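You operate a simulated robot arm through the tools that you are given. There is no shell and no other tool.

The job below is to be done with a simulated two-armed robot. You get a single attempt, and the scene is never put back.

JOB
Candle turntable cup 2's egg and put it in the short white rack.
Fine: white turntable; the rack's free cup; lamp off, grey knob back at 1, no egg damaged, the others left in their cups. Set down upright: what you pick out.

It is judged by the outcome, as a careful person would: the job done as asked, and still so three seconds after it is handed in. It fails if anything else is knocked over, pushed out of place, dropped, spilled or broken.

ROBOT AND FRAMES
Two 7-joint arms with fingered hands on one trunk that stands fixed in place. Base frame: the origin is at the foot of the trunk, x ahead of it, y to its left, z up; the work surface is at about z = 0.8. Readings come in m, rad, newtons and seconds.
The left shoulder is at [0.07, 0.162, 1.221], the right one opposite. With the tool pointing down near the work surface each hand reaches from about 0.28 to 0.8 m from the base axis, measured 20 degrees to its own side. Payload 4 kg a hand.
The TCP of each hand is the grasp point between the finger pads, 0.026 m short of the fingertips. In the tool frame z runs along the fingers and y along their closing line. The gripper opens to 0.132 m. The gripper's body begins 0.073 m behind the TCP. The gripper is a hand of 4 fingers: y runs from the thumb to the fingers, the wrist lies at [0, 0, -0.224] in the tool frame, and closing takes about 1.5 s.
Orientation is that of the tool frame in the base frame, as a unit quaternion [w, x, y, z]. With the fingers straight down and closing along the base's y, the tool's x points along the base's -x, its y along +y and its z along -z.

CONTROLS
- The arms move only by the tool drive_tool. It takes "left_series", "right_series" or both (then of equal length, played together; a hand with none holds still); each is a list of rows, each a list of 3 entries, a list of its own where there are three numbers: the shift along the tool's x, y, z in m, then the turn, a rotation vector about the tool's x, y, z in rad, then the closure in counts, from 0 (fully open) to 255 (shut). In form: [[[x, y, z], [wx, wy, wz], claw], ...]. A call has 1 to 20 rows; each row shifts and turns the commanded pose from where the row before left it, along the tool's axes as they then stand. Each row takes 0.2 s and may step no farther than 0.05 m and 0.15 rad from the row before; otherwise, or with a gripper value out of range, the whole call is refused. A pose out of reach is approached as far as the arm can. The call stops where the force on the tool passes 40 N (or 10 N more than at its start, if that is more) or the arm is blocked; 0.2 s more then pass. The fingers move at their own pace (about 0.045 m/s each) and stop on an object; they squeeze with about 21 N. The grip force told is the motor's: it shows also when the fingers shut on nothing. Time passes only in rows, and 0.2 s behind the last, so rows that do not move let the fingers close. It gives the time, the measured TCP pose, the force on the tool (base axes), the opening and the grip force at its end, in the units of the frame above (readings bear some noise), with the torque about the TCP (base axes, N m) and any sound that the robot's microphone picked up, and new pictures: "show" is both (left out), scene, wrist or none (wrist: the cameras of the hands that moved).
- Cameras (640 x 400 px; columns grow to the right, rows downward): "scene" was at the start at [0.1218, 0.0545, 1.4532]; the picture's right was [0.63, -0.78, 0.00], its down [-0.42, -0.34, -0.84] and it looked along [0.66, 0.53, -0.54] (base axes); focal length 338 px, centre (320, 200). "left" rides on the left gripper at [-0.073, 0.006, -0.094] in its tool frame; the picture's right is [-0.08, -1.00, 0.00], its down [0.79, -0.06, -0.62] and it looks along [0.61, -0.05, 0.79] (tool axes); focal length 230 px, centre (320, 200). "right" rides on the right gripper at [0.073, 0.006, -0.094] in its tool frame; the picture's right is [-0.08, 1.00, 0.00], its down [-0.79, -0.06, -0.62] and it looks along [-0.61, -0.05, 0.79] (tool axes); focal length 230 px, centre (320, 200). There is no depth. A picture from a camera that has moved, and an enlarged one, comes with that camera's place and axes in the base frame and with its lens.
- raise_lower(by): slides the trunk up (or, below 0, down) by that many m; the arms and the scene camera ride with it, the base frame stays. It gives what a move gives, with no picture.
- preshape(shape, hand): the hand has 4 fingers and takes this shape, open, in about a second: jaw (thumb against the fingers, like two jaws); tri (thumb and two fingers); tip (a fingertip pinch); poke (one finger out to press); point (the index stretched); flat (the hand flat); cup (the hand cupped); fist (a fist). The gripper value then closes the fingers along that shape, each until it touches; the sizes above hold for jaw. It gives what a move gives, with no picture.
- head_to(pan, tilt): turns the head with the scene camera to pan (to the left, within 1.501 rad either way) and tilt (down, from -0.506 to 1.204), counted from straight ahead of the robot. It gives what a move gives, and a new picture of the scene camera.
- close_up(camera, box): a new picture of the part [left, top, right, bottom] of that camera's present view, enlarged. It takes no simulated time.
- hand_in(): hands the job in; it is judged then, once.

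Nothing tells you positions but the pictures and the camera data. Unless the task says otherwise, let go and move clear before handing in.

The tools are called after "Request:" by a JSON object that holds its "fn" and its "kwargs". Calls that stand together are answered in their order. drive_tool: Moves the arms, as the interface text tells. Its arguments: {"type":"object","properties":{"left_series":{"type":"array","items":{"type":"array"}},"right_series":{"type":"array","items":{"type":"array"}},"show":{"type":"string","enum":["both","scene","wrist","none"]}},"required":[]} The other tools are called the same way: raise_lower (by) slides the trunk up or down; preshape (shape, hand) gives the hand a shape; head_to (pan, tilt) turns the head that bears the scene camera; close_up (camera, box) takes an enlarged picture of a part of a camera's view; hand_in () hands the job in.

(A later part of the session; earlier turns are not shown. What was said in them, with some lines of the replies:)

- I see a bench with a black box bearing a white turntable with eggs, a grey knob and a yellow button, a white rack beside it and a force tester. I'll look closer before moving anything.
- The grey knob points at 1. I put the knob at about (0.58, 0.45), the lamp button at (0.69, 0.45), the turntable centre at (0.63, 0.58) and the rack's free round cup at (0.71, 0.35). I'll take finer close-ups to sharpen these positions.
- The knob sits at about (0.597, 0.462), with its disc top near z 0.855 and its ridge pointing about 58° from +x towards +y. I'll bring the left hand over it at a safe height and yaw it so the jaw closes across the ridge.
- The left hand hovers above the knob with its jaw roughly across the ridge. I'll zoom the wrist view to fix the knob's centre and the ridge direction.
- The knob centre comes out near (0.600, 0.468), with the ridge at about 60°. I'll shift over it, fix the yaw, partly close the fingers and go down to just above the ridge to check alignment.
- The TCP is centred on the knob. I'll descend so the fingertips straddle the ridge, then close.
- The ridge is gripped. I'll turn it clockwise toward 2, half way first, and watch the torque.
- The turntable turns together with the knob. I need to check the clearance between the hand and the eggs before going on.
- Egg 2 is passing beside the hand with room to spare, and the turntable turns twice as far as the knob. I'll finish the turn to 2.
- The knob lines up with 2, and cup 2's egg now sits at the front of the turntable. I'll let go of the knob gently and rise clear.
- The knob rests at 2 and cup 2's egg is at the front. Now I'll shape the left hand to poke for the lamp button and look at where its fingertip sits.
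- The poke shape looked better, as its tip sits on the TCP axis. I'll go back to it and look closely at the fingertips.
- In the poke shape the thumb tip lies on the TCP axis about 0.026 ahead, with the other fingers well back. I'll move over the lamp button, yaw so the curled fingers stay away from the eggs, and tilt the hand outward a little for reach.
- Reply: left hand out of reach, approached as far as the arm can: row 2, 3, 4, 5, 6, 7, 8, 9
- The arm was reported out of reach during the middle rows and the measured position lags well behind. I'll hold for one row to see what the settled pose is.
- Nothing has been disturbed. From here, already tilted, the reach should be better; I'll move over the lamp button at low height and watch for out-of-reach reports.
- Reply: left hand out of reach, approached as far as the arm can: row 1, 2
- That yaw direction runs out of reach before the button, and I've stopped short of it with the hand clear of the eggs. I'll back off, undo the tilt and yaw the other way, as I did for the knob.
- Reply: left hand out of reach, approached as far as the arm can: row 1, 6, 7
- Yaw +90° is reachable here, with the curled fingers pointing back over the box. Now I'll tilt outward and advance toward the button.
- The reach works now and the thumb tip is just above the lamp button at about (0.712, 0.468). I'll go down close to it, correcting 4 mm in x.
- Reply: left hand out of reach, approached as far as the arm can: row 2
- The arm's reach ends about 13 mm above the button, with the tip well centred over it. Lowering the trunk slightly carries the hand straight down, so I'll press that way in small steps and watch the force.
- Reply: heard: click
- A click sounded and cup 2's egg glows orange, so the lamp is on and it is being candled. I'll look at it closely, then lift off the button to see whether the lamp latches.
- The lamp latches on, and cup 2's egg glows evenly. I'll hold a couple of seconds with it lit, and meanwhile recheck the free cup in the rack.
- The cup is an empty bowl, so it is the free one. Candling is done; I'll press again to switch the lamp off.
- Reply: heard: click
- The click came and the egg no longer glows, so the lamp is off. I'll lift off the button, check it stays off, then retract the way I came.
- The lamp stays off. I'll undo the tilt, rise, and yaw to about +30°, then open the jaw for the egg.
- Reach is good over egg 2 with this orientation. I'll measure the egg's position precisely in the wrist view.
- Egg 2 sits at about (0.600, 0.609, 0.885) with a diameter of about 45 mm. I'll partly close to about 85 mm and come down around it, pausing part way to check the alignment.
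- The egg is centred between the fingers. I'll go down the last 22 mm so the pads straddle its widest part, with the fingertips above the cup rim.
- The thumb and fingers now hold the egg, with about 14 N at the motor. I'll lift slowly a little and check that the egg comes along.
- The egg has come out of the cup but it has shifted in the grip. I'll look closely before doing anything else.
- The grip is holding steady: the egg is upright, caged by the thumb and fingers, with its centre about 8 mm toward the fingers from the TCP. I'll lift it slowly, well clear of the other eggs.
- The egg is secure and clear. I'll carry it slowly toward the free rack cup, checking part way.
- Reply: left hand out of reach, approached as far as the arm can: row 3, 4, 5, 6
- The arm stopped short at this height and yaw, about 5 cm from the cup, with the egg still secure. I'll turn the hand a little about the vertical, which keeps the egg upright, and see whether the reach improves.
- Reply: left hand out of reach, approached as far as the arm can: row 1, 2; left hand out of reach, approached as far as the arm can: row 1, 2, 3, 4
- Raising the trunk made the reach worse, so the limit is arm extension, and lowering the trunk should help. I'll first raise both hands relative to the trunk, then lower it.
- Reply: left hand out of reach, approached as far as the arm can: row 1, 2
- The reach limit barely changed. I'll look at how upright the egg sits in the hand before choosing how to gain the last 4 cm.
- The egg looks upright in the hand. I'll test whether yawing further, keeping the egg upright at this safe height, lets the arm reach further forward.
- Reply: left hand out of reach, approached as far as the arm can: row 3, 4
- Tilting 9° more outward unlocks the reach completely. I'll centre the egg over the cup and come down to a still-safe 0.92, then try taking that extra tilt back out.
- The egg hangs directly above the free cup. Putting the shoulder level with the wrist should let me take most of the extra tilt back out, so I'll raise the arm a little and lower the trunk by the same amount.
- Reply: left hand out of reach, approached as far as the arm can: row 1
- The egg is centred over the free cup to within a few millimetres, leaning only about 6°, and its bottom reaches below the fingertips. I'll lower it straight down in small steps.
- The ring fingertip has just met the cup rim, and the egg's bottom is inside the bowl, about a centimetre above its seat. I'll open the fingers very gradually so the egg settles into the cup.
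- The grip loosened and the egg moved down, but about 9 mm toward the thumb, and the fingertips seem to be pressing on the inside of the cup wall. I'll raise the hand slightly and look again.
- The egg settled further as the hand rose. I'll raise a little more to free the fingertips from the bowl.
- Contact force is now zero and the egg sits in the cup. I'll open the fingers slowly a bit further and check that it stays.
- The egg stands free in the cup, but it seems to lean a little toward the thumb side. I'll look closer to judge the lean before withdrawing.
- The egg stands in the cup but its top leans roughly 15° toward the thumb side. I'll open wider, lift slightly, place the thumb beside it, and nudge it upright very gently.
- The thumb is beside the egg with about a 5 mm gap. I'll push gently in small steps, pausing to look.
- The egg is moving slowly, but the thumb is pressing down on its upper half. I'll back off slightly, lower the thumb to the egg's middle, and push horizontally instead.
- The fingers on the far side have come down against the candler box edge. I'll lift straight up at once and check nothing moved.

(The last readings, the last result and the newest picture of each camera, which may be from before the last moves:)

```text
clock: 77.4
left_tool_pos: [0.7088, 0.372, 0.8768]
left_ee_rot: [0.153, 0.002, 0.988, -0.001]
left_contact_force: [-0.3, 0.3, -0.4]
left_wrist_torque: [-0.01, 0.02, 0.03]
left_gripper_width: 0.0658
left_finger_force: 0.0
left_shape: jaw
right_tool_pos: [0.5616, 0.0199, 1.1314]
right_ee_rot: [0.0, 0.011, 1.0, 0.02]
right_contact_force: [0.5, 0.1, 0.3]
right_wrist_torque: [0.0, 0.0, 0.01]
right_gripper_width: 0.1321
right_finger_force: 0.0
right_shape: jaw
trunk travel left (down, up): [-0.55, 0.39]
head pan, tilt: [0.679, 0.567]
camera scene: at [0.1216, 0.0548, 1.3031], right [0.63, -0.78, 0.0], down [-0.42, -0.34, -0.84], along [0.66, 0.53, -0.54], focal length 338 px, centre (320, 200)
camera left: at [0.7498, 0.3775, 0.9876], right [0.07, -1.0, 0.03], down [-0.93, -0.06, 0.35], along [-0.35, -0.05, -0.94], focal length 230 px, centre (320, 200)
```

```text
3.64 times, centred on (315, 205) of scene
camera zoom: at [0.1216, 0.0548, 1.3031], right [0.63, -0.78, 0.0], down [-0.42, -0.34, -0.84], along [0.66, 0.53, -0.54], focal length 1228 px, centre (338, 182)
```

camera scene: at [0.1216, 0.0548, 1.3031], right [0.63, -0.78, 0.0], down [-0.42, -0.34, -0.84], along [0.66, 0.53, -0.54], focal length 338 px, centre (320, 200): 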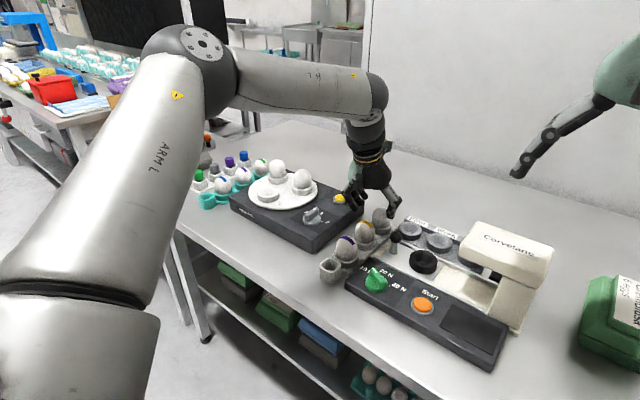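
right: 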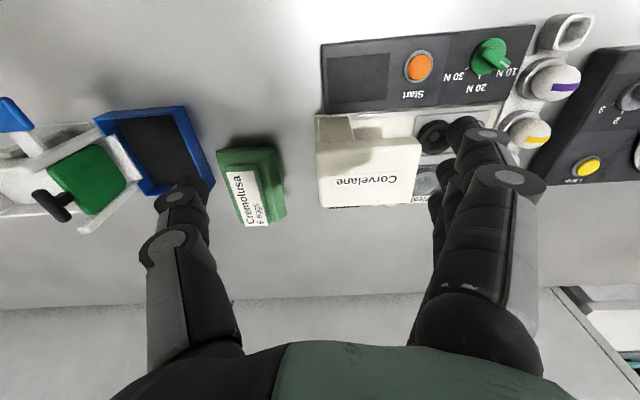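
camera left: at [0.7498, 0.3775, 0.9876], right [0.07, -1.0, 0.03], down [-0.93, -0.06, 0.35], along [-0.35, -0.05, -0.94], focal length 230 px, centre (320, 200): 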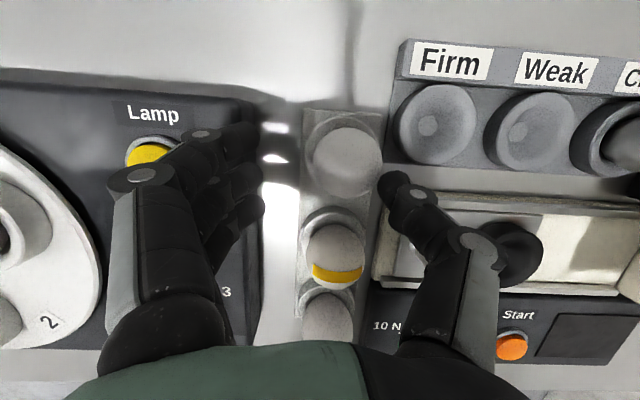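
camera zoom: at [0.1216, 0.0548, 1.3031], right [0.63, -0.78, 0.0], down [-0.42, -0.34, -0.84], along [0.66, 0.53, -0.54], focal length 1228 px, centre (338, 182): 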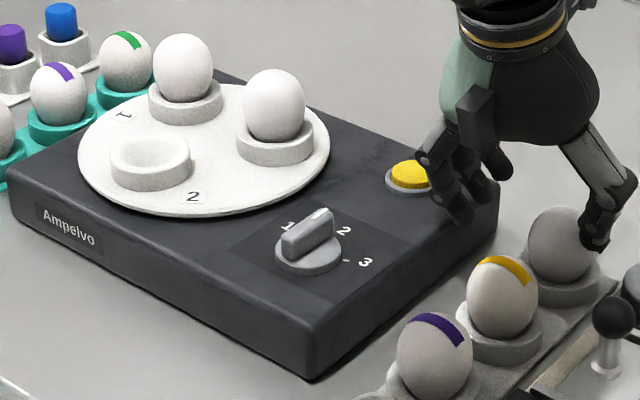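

The egg now stands almost upright. I'll ease the thumb away sideways and lift the hand clear to check the egg, the rack and the candler.

Request:
{"fn": "drive_tool", "kwargs": {"left_series": [[[0.001, -0.003, -0.0003], [0, 0, 0], 128], [[0.0005, -0.003, -0.003], [0, 0, 0], 128], [[-0.003, 0, -0.0095], [0, 0, 0], 128], [[-0.0061, 0, -0.019], [0, 0, 0], 128], [[-0.0061, 0, -0.019], [0, 0, 0], 128], [[-0.0061, 0, -0.019], [0, 0, 0], 128]], "show": "both"}}

Request:
{"fn": "close_up", "kwargs": {"camera": "scene", "box": [360, 195, 400, 240]}}

Request:
{"fn": "close_up", "kwargs": {"camera": "scene", "box": [350, 185, 410, 245]}}

Request:
{"fn": "close_up", "kwargs": {"camera": "left", "box": [220, 80, 420, 240]}}

```text
clock: 78.8
left_tool_pos: [0.7073, 0.3652, 0.9466]
left_ee_rot: [0.153, 0.004, 0.988, -0.002]
left_contact_force: [0.2, 0.1, 0.3]
left_wrist_torque: [0.0, 0.02, -0.01]
left_gripper_width: 0.0658
left_finger_force: 0.0
left_shape: jaw
right_tool_pos: [0.5631, 0.0204, 1.1325]
right_ee_rot: [0.0, 0.012, 1.0, 0.019]
right_contact_force: [-0.1, -0.5, -0.2]
right_wrist_torque: [0.01, 0.0, -0.02]
right_gripper_width: 0.132
right_finger_force: 0.1
right_shape: jaw
trunk travel left (down, up): [-0.55, 0.39]
head pan, tilt: [0.679, 0.567]
camera scene: at [0.1215, 0.0543, 1.3032], right [0.63, -0.78, 0.0], down [-0.42, -0.34, -0.84], along [0.66, 0.53, -0.54], focal length 338 px, centre (320, 200)
camera left: at [0.7492, 0.3709, 1.0588], right [0.07, -1.0, 0.03], down [-0.94, -0.05, 0.35], along [-0.35, -0.05, -0.94], focal length 230 px, centre (320, 200)
```

scene: 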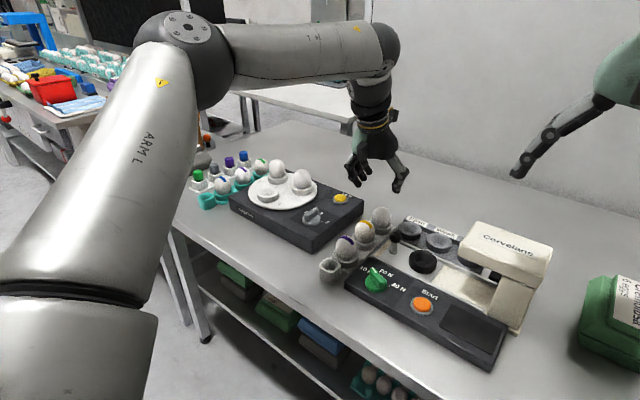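
left: 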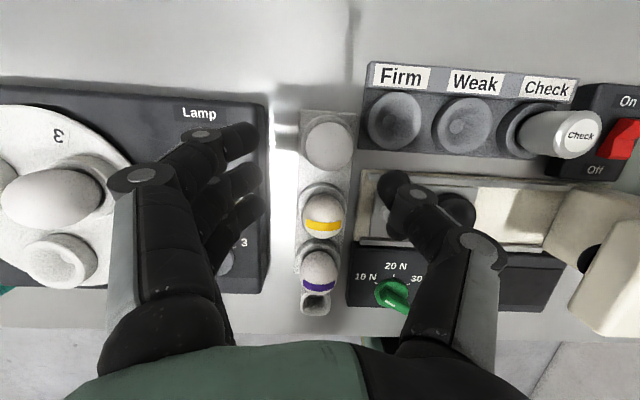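

```text
8.89 times, centred on (380, 218) of scene
camera zoom: at [0.1215, 0.0543, 1.3032], right [0.63, -0.78, 0.0], down [-0.42, -0.34, -0.84], along [0.66, 0.53, -0.54], focal length 3001 px, centre (-213, 44)
```

zoom: 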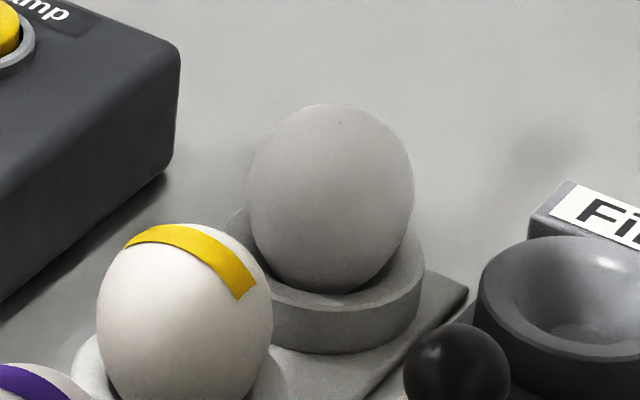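

```text
6.67 times, centred on (380, 215) of scene
camera zoom: at [0.1215, 0.0543, 1.3032], right [0.63, -0.78, 0.0], down [-0.42, -0.34, -0.84], along [0.66, 0.53, -0.54], focal length 2251 px, centre (-80, 100)
```

zoom: 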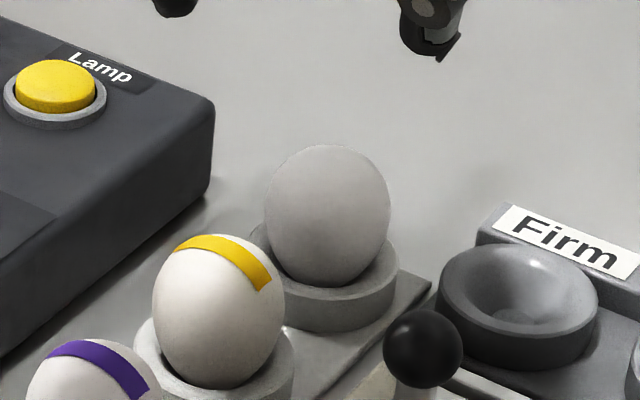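

```text
2.50 times, centred on (320, 160) of left
camera zoom: at [0.7492, 0.3709, 1.0588], right [0.07, -1.0, 0.03], down [-0.94, -0.05, 0.35], along [-0.35, -0.05, -0.94], focal length 575 px, centre (320, 300)
```

zoom: 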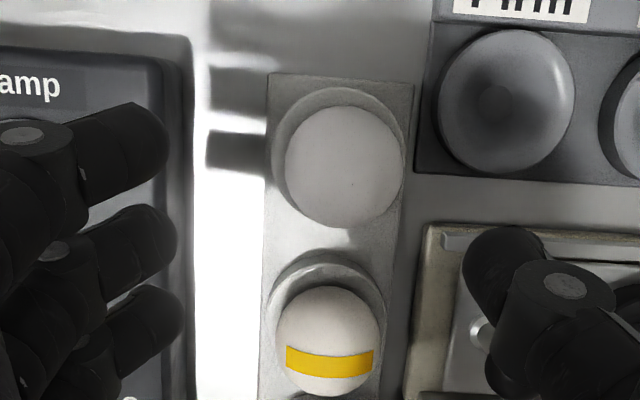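

The egg stands in the free cup with only a slight lean of about 7°, and the candler and the other eggs are where they were. Now I'll raise the trunk back, bring the hand over to the knob and straighten it.

Request:
{"fn": "raise_lower", "kwargs": {"by": 0.15}}

Request:
{"fn": "drive_tool", "kwargs": {"left_series": [[[0.0256, 0.0258, -0.0083], [0, 0, 0], 128], [[0.0256, 0.0258, -0.0083], [0, 0, 0], 128], [[0.0256, 0.0258, -0.0083], [0, 0, 0], 128], [[0.0256, 0.0258, -0.0083], [0, 0, 0], 128], [[0, 0, 0], [0, 0.103, 0], 128], [[0, 0, 0], [0, 0.103, 0], 128], [[0, 0, 0], [0, 0.103, 0], 128], [[0, 0, 0], [0, 0, 0], 120]], "show": "both"}}

Request:
{"fn": "close_up", "kwargs": {"camera": "scene", "box": [230, 190, 406, 300]}}

```text
clock: 80.5
left_tool_pos: [0.7083, 0.3648, 1.0959]
left_ee_rot: [0.154, 0.003, 0.988, -0.002]
left_contact_force: [-1.3, -0.1, 0.0]
left_wrist_torque: [-0.02, -0.01, -0.02]
left_gripper_width: 0.0657
left_finger_force: 0.0
left_shape: jaw
right_tool_pos: [0.5634, 0.0211, 1.2828]
right_ee_rot: [-0.001, 0.011, 1.0, 0.018]
right_contact_force: [0.5, 0.2, 0.8]
right_wrist_torque: [0.02, 0.03, 0.0]
right_gripper_width: 0.132
right_finger_force: 0.1
right_shape: jaw
trunk travel left (down, up): [-0.7, 0.24]
head pan, tilt: [0.679, 0.567]
```

```text
clock: 82.3
left_tool_pos: [0.5986, 0.4681, 1.0966]
left_ee_rot: [0.0, 0.003, 1.0, -0.002]
left_contact_force: [0.3, -1.2, 0.3]
left_wrist_torque: [-0.01, -0.01, 0.0]
left_gripper_width: 0.069
left_finger_force: 0.1
left_shape: jaw
right_tool_pos: [0.5624, 0.0197, 1.2824]
right_ee_rot: [0.0, 0.012, 1.0, 0.018]
right_contact_force: [0.6, 0.5, -0.3]
right_wrist_torque: [0.01, 0.0, 0.0]
right_gripper_width: 0.1317
right_finger_force: 0.0
right_shape: jaw
trunk travel left (down, up): [-0.7, 0.24]
head pan, tilt: [0.679, 0.567]
camera scene: at [0.1214, 0.054, 1.4533], right [0.63, -0.78, 0.0], down [-0.42, -0.34, -0.84], along [0.66, 0.53, -0.54], focal length 338 px, centre (320, 200)
camera left: at [0.6728, 0.4739, 1.1915], right [0.07, -1.0, 0.0], down [-0.78, -0.05, 0.62], along [-0.62, -0.05, -0.79], focal length 230 px, centre (320, 200)
```

scene: 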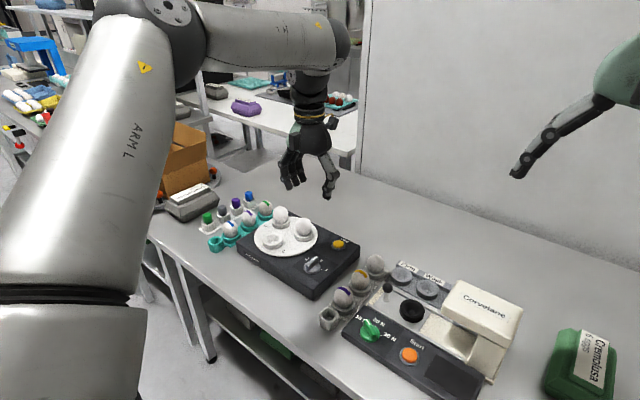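
left: 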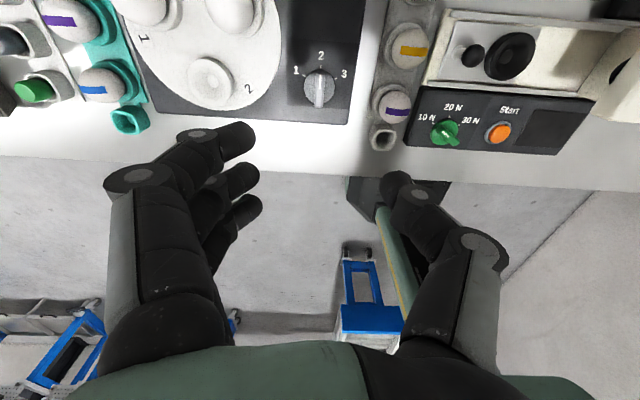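

```text
3.64 times, centred on (318, 245) of scene
camera zoom: at [0.1214, 0.054, 1.4533], right [0.63, -0.78, 0.0], down [-0.42, -0.34, -0.84], along [0.66, 0.53, -0.54], focal length 1228 px, centre (327, 36)
```

zoom: 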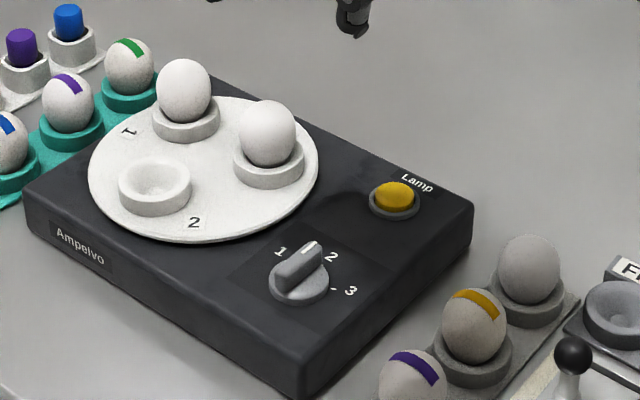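

The knob still points at 2 and the egg stands upright in the rack. I'll narrow the fingers and descend over the knob's ridge, checking alignment before gripping.

Request:
{"fn": "drive_tool", "kwargs": {"left_series": [[[-0.0014, 0.001, 0.02], [0, 0, 0], 165], [[0, 0, 0.045], [0, 0, 0], 165], [[0, 0, 0.045], [0, 0, 0], 165], [[0, 0, 0.045], [0, 0, 0], 165], [[0, 0, 0.02], [0, 0, 0], 165], [[0, 0, 0], [0, 0, 0], 165]], "show": "none"}}

Request:
{"fn": "close_up", "kwargs": {"camera": "left", "box": [240, 80, 400, 200]}}

Request:
{"fn": "close_up", "kwargs": {"camera": "scene", "box": [240, 180, 368, 290]}}

```text
clock: 83.7
left_tool_pos: [0.6034, 0.4674, 0.919]
left_ee_rot: [-0.001, 0.004, 1.0, -0.002]
left_contact_force: [-0.1, 0.1, 0.5]
left_wrist_torque: [0.04, -0.02, -0.02]
left_gripper_width: 0.0474
left_finger_force: 0.0
left_shape: jaw
right_tool_pos: [0.5621, 0.019, 1.2826]
right_ee_rot: [0.0, 0.012, 1.0, 0.019]
right_contact_force: [0.5, -0.1, -0.1]
right_wrist_torque: [0.0, 0.0, -0.01]
right_gripper_width: 0.1319
right_finger_force: 0.0
right_shape: jaw
trunk travel left (down, up): [-0.7, 0.24]
head pan, tilt: [0.679, 0.567]
```

```text
3.33 times, centred on (320, 140) of left
camera zoom: at [0.6765, 0.4721, 1.0133], right [0.07, -1.0, 0.0], down [-0.79, -0.05, 0.62], along [-0.61, -0.05, -0.79], focal length 767 px, centre (320, 400)
```

zoom: 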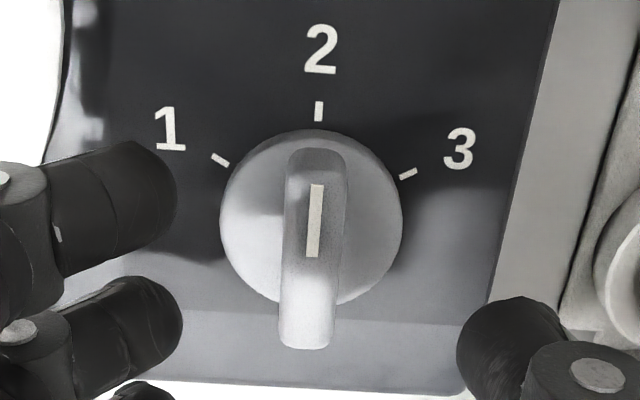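

```text
3.64 times, centred on (304, 235) of scene
camera zoom: at [0.1216, 0.0543, 1.4533], right [0.63, -0.78, 0.0], down [-0.42, -0.34, -0.84], along [0.66, 0.53, -0.54], focal length 1228 px, centre (378, 73)
```

zoom: 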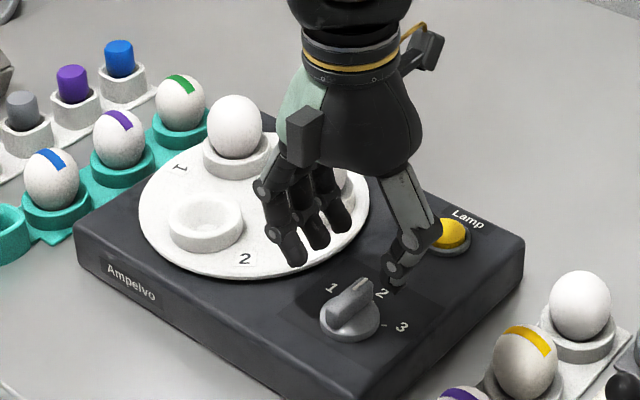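

Request:
{"fn": "drive_tool", "kwargs": {"left_series": [[[0.003, 0.0012, 0.02], [0, 0, 0], 165], [[0, 0, 0.02], [0, 0, 0], 165], [[0, 0, 0], [0, 0, 0], 165]], "show": "wrist"}}

```text
clock: 84.5
left_tool_pos: [0.5989, 0.47, 0.8806]
left_ee_rot: [0.0, 0.004, 1.0, -0.001]
left_contact_force: [-0.3, 0.1, 0.2]
left_wrist_torque: [-0.01, -0.02, -0.01]
left_gripper_width: 0.0471
left_finger_force: 0.1
left_shape: jaw
right_tool_pos: [0.5617, 0.0195, 1.2813]
right_ee_rot: [0.0, 0.012, 1.0, 0.018]
right_contact_force: [-0.3, -0.5, -0.5]
right_wrist_torque: [-0.01, -0.02, 0.0]
right_gripper_width: 0.1317
right_finger_force: 0.1
right_shape: jaw
trunk travel left (down, up): [-0.7, 0.24]
head pan, tilt: [0.679, 0.567]
camera left: at [0.6719, 0.4755, 0.9752], right [0.07, -1.0, 0.0], down [-0.79, -0.05, 0.62], along [-0.61, -0.05, -0.79], focal length 230 px, centre (320, 200)
```

left: 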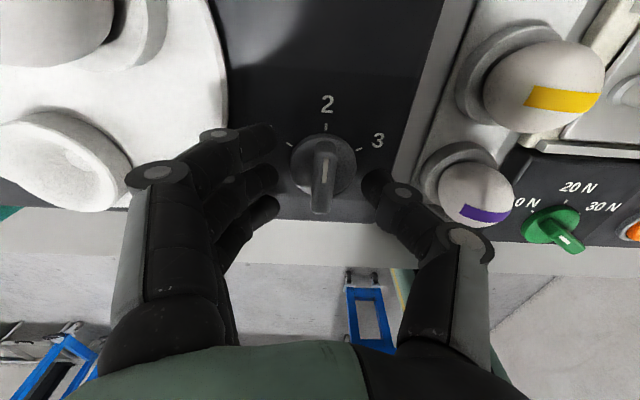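

Aligned on the ridge. I'll close on it, then turn counter-clockwise from 2 back to 1, half way first.

Request:
{"fn": "drive_tool", "kwargs": {"left_series": [[[0, 0, 0], [0, 0, 0], 200], [[0, 0, 0], [0, 0, 0], 230], [[0, 0, 0], [0, 0, 0], 255], [[0, 0, 0], [0, 0, 0], 255], [[0, 0, 0], [0, 0, 0], 255], [[0, 0, 0], [0, 0, 0], 255]], "show": "none"}}

Request:
{"fn": "drive_tool", "kwargs": {"left_series": [[[0, 0, 0], [0, 0, -0.105], 255], [[0, 0, 0], [0, 0, -0.105], 255], [[0, 0, 0], [0, 0, -0.105], 255], [[0, 0, 0], [0, 0, -0.105], 255], [[0, 0, 0], [0, 0, -0.105], 255]], "show": "none"}}

Request:
{"fn": "close_up", "kwargs": {"camera": "scene", "box": [230, 170, 374, 290]}}

```text
clock: 85.9
left_tool_pos: [0.5982, 0.4692, 0.8805]
left_ee_rot: [0.0, 0.003, 1.0, -0.002]
left_contact_force: [-1.3, 1.4, -1.5]
left_wrist_torque: [0.06, -0.01, -0.01]
left_gripper_width: 0.0073
left_finger_force: 21.2
left_shape: jaw
right_tool_pos: [0.5625, 0.0202, 1.2817]
right_ee_rot: [0.001, 0.012, 1.0, 0.019]
right_contact_force: [0.0, 0.0, 0.0]
right_wrist_torque: [0.01, 0.01, 0.01]
right_gripper_width: 0.1321
right_finger_force: 0.1
right_shape: jaw
trunk travel left (down, up): [-0.7, 0.24]
head pan, tilt: [0.679, 0.567]
```

```text
clock: 87.1
left_tool_pos: [0.5979, 0.4704, 0.8802]
left_ee_rot: [-0.002, -0.258, 0.966, -0.001]
left_contact_force: [-6.3, -3.0, -7.0]
left_wrist_torque: [-0.01, 0.16, 0.01]
left_gripper_width: 0.0071
left_finger_force: 20.9
left_shape: jaw
right_tool_pos: [0.5621, 0.0203, 1.2826]
right_ee_rot: [0.0, 0.012, 1.0, 0.018]
right_contact_force: [0.1, -0.2, -0.7]
right_wrist_torque: [0.0, 0.0, -0.02]
right_gripper_width: 0.1318
right_finger_force: 0.1
right_shape: jaw
trunk travel left (down, up): [-0.7, 0.24]
head pan, tilt: [0.679, 0.567]
```

```text
3.33 times, centred on (302, 230) of scene
camera zoom: at [0.1216, 0.0547, 1.4532], right [0.63, -0.78, 0.0], down [-0.42, -0.34, -0.84], along [0.66, 0.53, -0.54], focal length 1126 px, centre (380, 100)
```

zoom: 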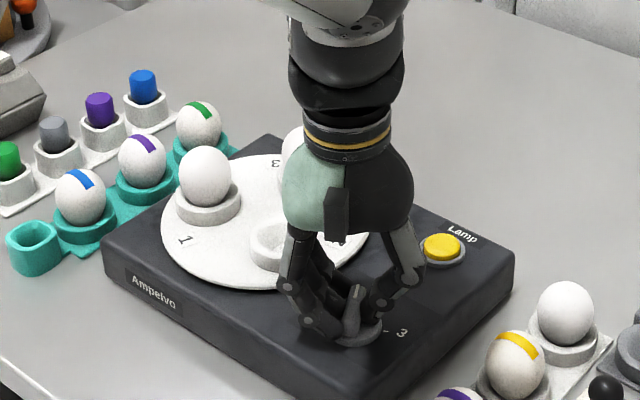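

Request:
{"fn": "drive_tool", "kwargs": {"left_series": [[[0, 0, 0], [0, 0, -0.107], 255], [[0, 0, 0], [0, 0, -0.107], 255], [[0, 0, 0], [0, 0, -0.107], 255], [[0, 0, 0], [0, 0, -0.107], 255], [[0, 0, 0], [0, 0, -0.107], 255], [[0, 0, 0], [0, 0, 0], 255]], "show": "wrist"}}

Request:
{"fn": "close_up", "kwargs": {"camera": "scene", "box": [230, 170, 374, 290]}}

Request:
{"fn": "close_up", "kwargs": {"camera": "left", "box": [240, 60, 440, 220]}}

```text
clock: 88.5
left_tool_pos: [0.599, 0.4684, 0.8816]
left_ee_rot: [-0.003, -0.504, 0.864, -0.002]
left_contact_force: [-12.8, -7.5, -14.7]
left_wrist_torque: [-0.08, 0.31, 0.01]
left_gripper_width: 0.0064
left_finger_force: 21.1
left_shape: jaw
right_tool_pos: [0.5626, 0.0204, 1.2824]
right_ee_rot: [0.0, 0.012, 1.0, 0.018]
right_contact_force: [-0.1, -0.6, 0.0]
right_wrist_torque: [0.03, 0.02, -0.02]
right_gripper_width: 0.1321
right_finger_force: 0.1
right_shape: jaw
trunk travel left (down, up): [-0.7, 0.24]
head pan, tilt: [0.679, 0.567]
camera left: at [0.6301, 0.5357, 0.9757], right [0.91, -0.42, 0.0], down [-0.33, -0.71, 0.62], along [-0.26, -0.56, -0.78], focal length 230 px, centre (320, 200)
```

left: 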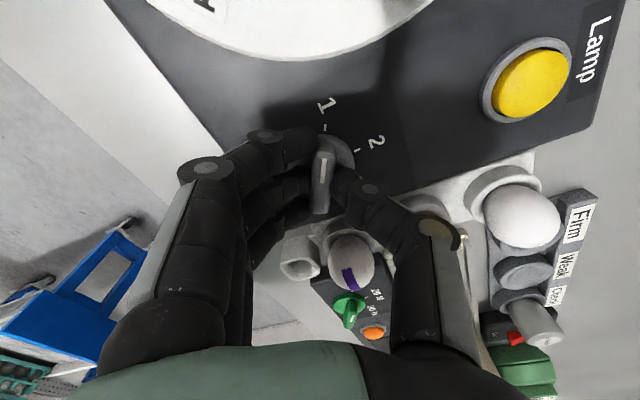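

```text
3.33 times, centred on (302, 230) of scene
camera zoom: at [0.1214, 0.0549, 1.4532], right [0.63, -0.78, 0.0], down [-0.42, -0.34, -0.84], along [0.66, 0.53, -0.54], focal length 1126 px, centre (380, 100)
```

zoom: 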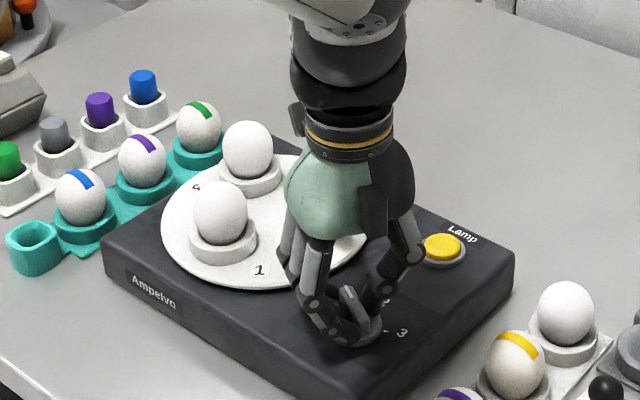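

```text
2.50 times, centred on (340, 140) of left
camera zoom: at [0.6301, 0.5357, 0.9757], right [0.91, -0.42, 0.0], down [-0.33, -0.71, 0.62], along [-0.26, -0.56, -0.78], focal length 575 px, centre (270, 350)
```

zoom: 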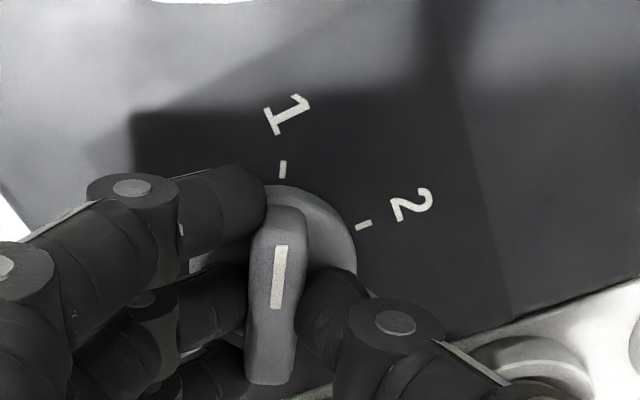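

The knob appears to be at 1 again and turntable cup 1 is at the front. I'll let go gently, rise clear, and verify.

Request:
{"fn": "drive_tool", "kwargs": {"left_series": [[[0, 0, 0], [0, 0, 0], 220], [[0, 0, 0], [0, 0, 0], 180], [[0, 0, 0], [0, 0, 0], 165], [[0, 0, 0], [0, 0, 0], 160], [[0, 0, 0], [0, 0, 0], 160], [[0, 0, -0.02], [0, 0, 0], 160], [[0, 0, -0.04], [0, 0, 0], 160], [[0, 0, -0.04], [0, 0, 0], 160], [[0, 0, -0.04], [0, 0, 0], 160]], "show": "both"}}

Request:
{"fn": "close_up", "kwargs": {"camera": "left", "box": [240, 40, 400, 140]}}

Request:
{"fn": "close_up", "kwargs": {"camera": "scene", "box": [295, 235, 359, 275]}}

Request:
{"fn": "close_up", "kwargs": {"camera": "scene", "box": [230, 190, 406, 300]}}

```text
clock: 90.5
left_tool_pos: [0.5988, 0.4698, 1.0213]
left_ee_rot: [-0.002, -0.503, 0.864, -0.002]
left_contact_force: [0.0, 0.4, 0.0]
left_wrist_torque: [0.01, -0.01, -0.01]
left_gripper_width: 0.0488
left_finger_force: 0.0
left_shape: jaw
right_tool_pos: [0.5617, 0.0193, 1.2814]
right_ee_rot: [0.001, 0.012, 1.0, 0.018]
right_contact_force: [0.5, -0.7, -0.4]
right_wrist_torque: [-0.01, -0.05, 0.04]
right_gripper_width: 0.1318
right_finger_force: 0.0
right_shape: jaw
trunk travel left (down, up): [-0.7, 0.24]
head pan, tilt: [0.679, 0.567]
camera scene: at [0.121, 0.054, 1.4533], right [0.63, -0.78, 0.0], down [-0.42, -0.34, -0.84], along [0.66, 0.53, -0.54], focal length 338 px, centre (320, 200)
camera left: at [0.6302, 0.5368, 1.115], right [0.91, -0.43, 0.0], down [-0.33, -0.71, 0.62], along [-0.26, -0.56, -0.79], focal length 230 px, centre (320, 200)
```

scene: 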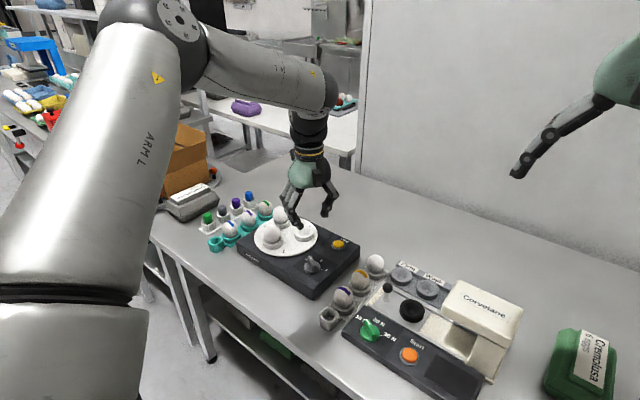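
left: 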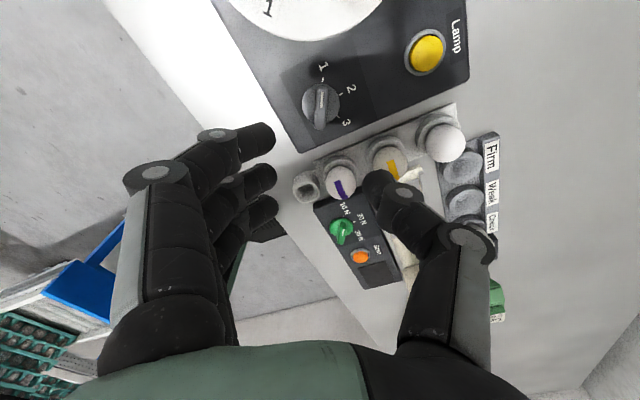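

```text
4.00 times, centred on (320, 90) of left
camera zoom: at [0.6302, 0.5368, 1.115], right [0.91, -0.43, 0.0], down [-0.33, -0.71, 0.62], along [-0.26, -0.56, -0.79], focal length 920 px, centre (320, 640)
```

zoom: 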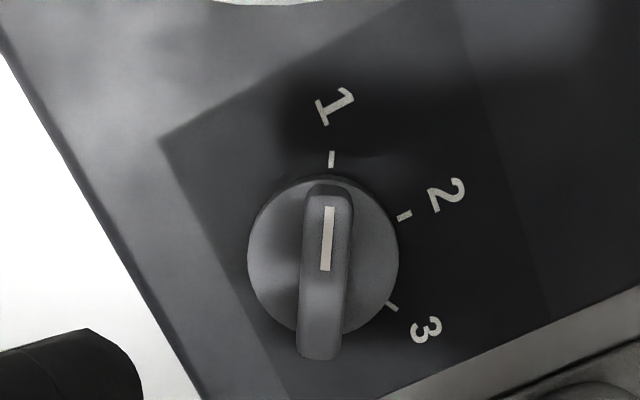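

```text
10.00 times, centred on (327, 255) of scene
camera zoom: at [0.121, 0.054, 1.4533], right [0.63, -0.78, 0.0], down [-0.42, -0.34, -0.84], along [0.66, 0.53, -0.54], focal length 3377 px, centre (250, -350)
```

zoom: 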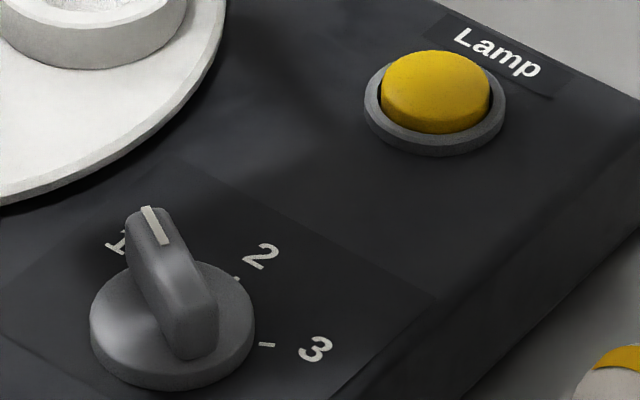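

```text
3.64 times, centred on (318, 245) of scene
camera zoom: at [0.121, 0.054, 1.4533], right [0.63, -0.78, 0.0], down [-0.42, -0.34, -0.84], along [0.66, 0.53, -0.54], focal length 1228 px, centre (327, 36)
```

zoom: 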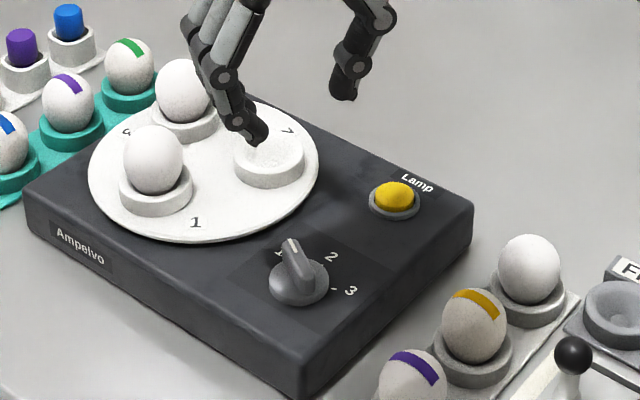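

The knob is back at 1 exactly as at the start, the lamp is off, and the candler hasn't shifted. I'll check the placed egg closely from both cameras.

Request:
{"fn": "close_up", "kwargs": {"camera": "left", "box": [360, 90, 480, 190]}}

Request:
{"fn": "close_up", "kwargs": {"camera": "scene", "box": [335, 245, 405, 305]}}

Request:
{"fn": "close_up", "kwargs": {"camera": "right", "box": [440, 0, 640, 200]}}

```text
4.00 times, centred on (420, 140) of left
camera zoom: at [0.6302, 0.5368, 1.115], right [0.91, -0.43, 0.0], down [-0.33, -0.71, 0.62], along [-0.26, -0.56, -0.79], focal length 920 px, centre (-80, 440)
```

zoom: 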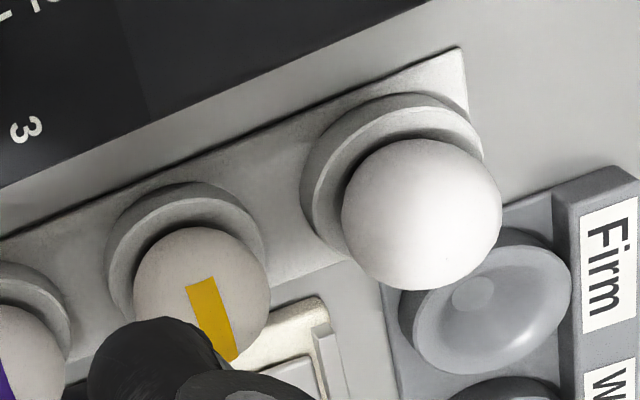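

```text
6.67 times, centred on (370, 275) of scene
camera zoom: at [0.121, 0.054, 1.4533], right [0.63, -0.78, 0.0], down [-0.42, -0.34, -0.84], along [0.66, 0.53, -0.54], focal length 2251 px, centre (-13, -300)
```

zoom: 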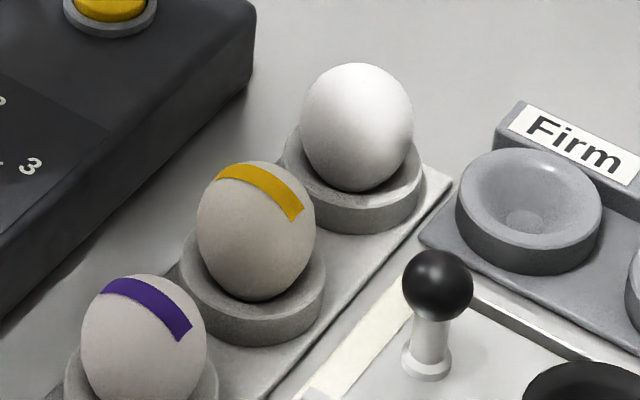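

```text
2.00 times, centred on (540, 100) of right
camera zoom: at [0.489, 0.0242, 1.3758], right [0.1, 0.99, 0.04], down [0.78, -0.1, 0.61], along [0.61, -0.03, -0.79], focal length 460 px, centre (-120, 400)
```

zoom: 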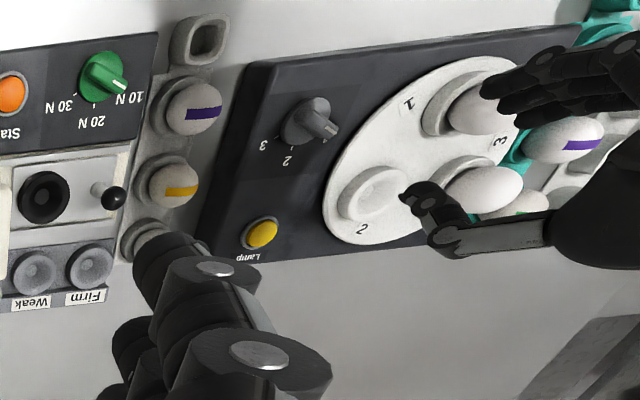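

The egg stands upright in the free cup, and the rack and its neighbours haven't moved. I'll withdraw the left hand well clear of the bench.

Request:
{"fn": "drive_tool", "kwargs": {"left_series": [[[0, 0, -0.035], [0, 0, 0], 100], [[0, 0, -0.035], [0, 0, 0], 60], [[0.0165, 0.029, -0.0167], [0, 0, 0], 0], [[0.0165, 0.029, -0.0167], [0, 0, 0], 0], [[0.0165, 0.029, -0.0167], [0, 0, 0], 0], [[0.0165, 0.029, -0.0167], [0, 0, 0], 0], [[0.0165, 0.029, -0.0167], [0, 0, 0], 0], [[0.0165, 0.029, -0.0167], [0, 0, 0], 0], [[0, 0, 0], [0, 0, 0], 0]], "show": "both"}}

Request:
{"fn": "close_up", "kwargs": {"camera": "scene", "box": [200, 180, 410, 310]}}

Request:
{"fn": "close_up", "kwargs": {"camera": "scene", "box": [335, 245, 405, 305]}}

```text
clock: 92.5
left_tool_pos: [0.3987, 0.4711, 1.193]
left_ee_rot: [-0.003, -0.503, 0.864, -0.001]
left_contact_force: [0.3, -0.7, -0.4]
left_wrist_torque: [0.01, 0.02, 0.02]
left_gripper_width: 0.1318
left_finger_force: 0.0
left_shape: jaw
right_tool_pos: [0.5638, 0.0205, 1.2818]
right_ee_rot: [-0.001, 0.012, 1.0, 0.018]
right_contact_force: [0.7, 0.7, -0.8]
right_wrist_torque: [-0.01, -0.01, 0.0]
right_gripper_width: 0.1319
right_finger_force: 0.1
right_shape: jaw
trunk travel left (down, up): [-0.7, 0.24]
head pan, tilt: [0.679, 0.567]
camera scene: at [0.1229, 0.055, 1.4531], right [0.63, -0.78, 0.0], down [-0.42, -0.34, -0.84], along [0.66, 0.53, -0.54], focal length 338 px, centre (320, 200)
camera left: at [0.4298, 0.5382, 1.2862], right [0.91, -0.43, 0.0], down [-0.33, -0.71, 0.62], along [-0.26, -0.56, -0.78], focal length 230 px, centre (320, 200)
```

scene: 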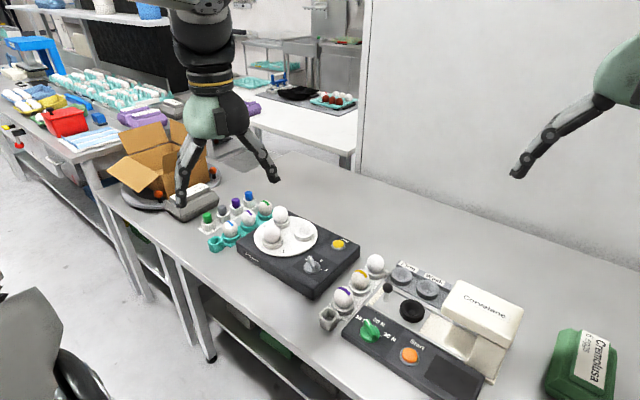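
left: 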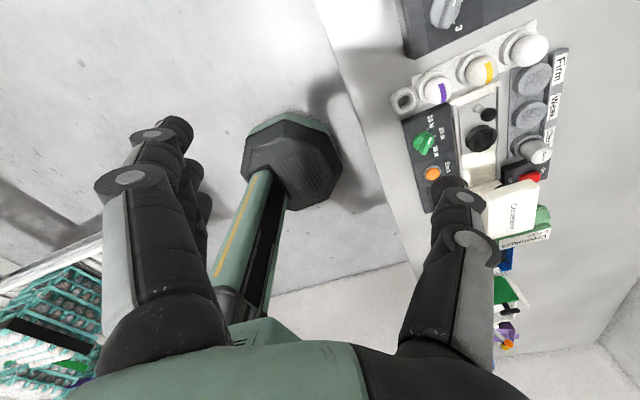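

```text
3.05 times, centred on (305, 245) of scene
camera zoom: at [0.1229, 0.055, 1.4531], right [0.63, -0.78, 0.0], down [-0.42, -0.34, -0.84], along [0.66, 0.53, -0.54], focal length 1029 px, centre (366, 63)
```

zoom: 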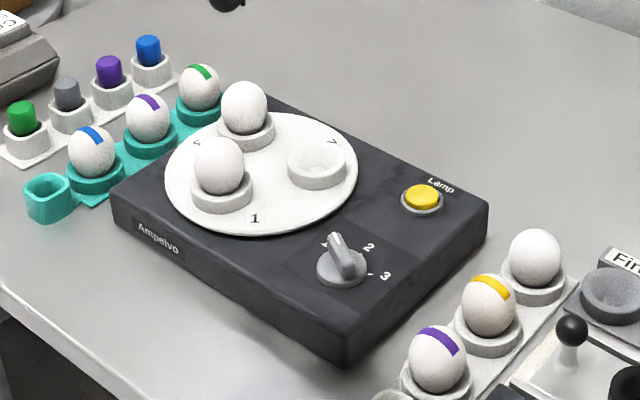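

```text
6.67 times, centred on (370, 275) of scene
camera zoom: at [0.1229, 0.055, 1.4531], right [0.63, -0.78, 0.0], down [-0.42, -0.34, -0.84], along [0.66, 0.53, -0.54], focal length 2251 px, centre (-13, -300)
```

zoom: 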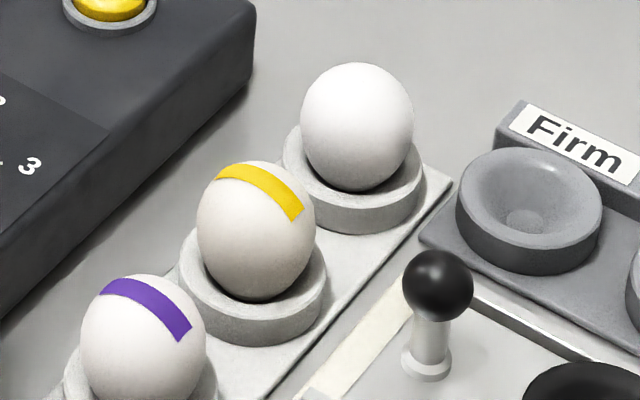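

Everything is as asked: cup 2's egg was candled and now stands upright in the short white rack's free cup. The lamp is off, the grey knob is back at 1, the other eggs are in their cups, and both hands are clear. I'm handing in.

Request:
{"fn": "hand_in", "kwargs": {}}

```text
The job is handed in.
```

I candled turntable cup 2's egg and put it in the free cup of the short white rack. The job is handed in.

- **Candling:** I turned the grey knob to 2 and switched the lamp on. Cup 2's egg glowed an even orange for about 3 seconds, then I switched the lamp off.
- **Placing:** The egg first settled at a lean of about 15°, so I nudged it straighter with the thumb. It now leans about 7° at most and hasn't moved since. I saw no damage on it.
- **End state:** The lamp is off and the knob is back at 1. The other two turntable eggs and the rack eggs are in their cups, and both hands are clear.
- **Contact with the candler:** While I was nudging the egg, the fingers pressed briefly against the edge of the candler box with about 11 N. The camera views before and after showed no shift in the box or the rack.
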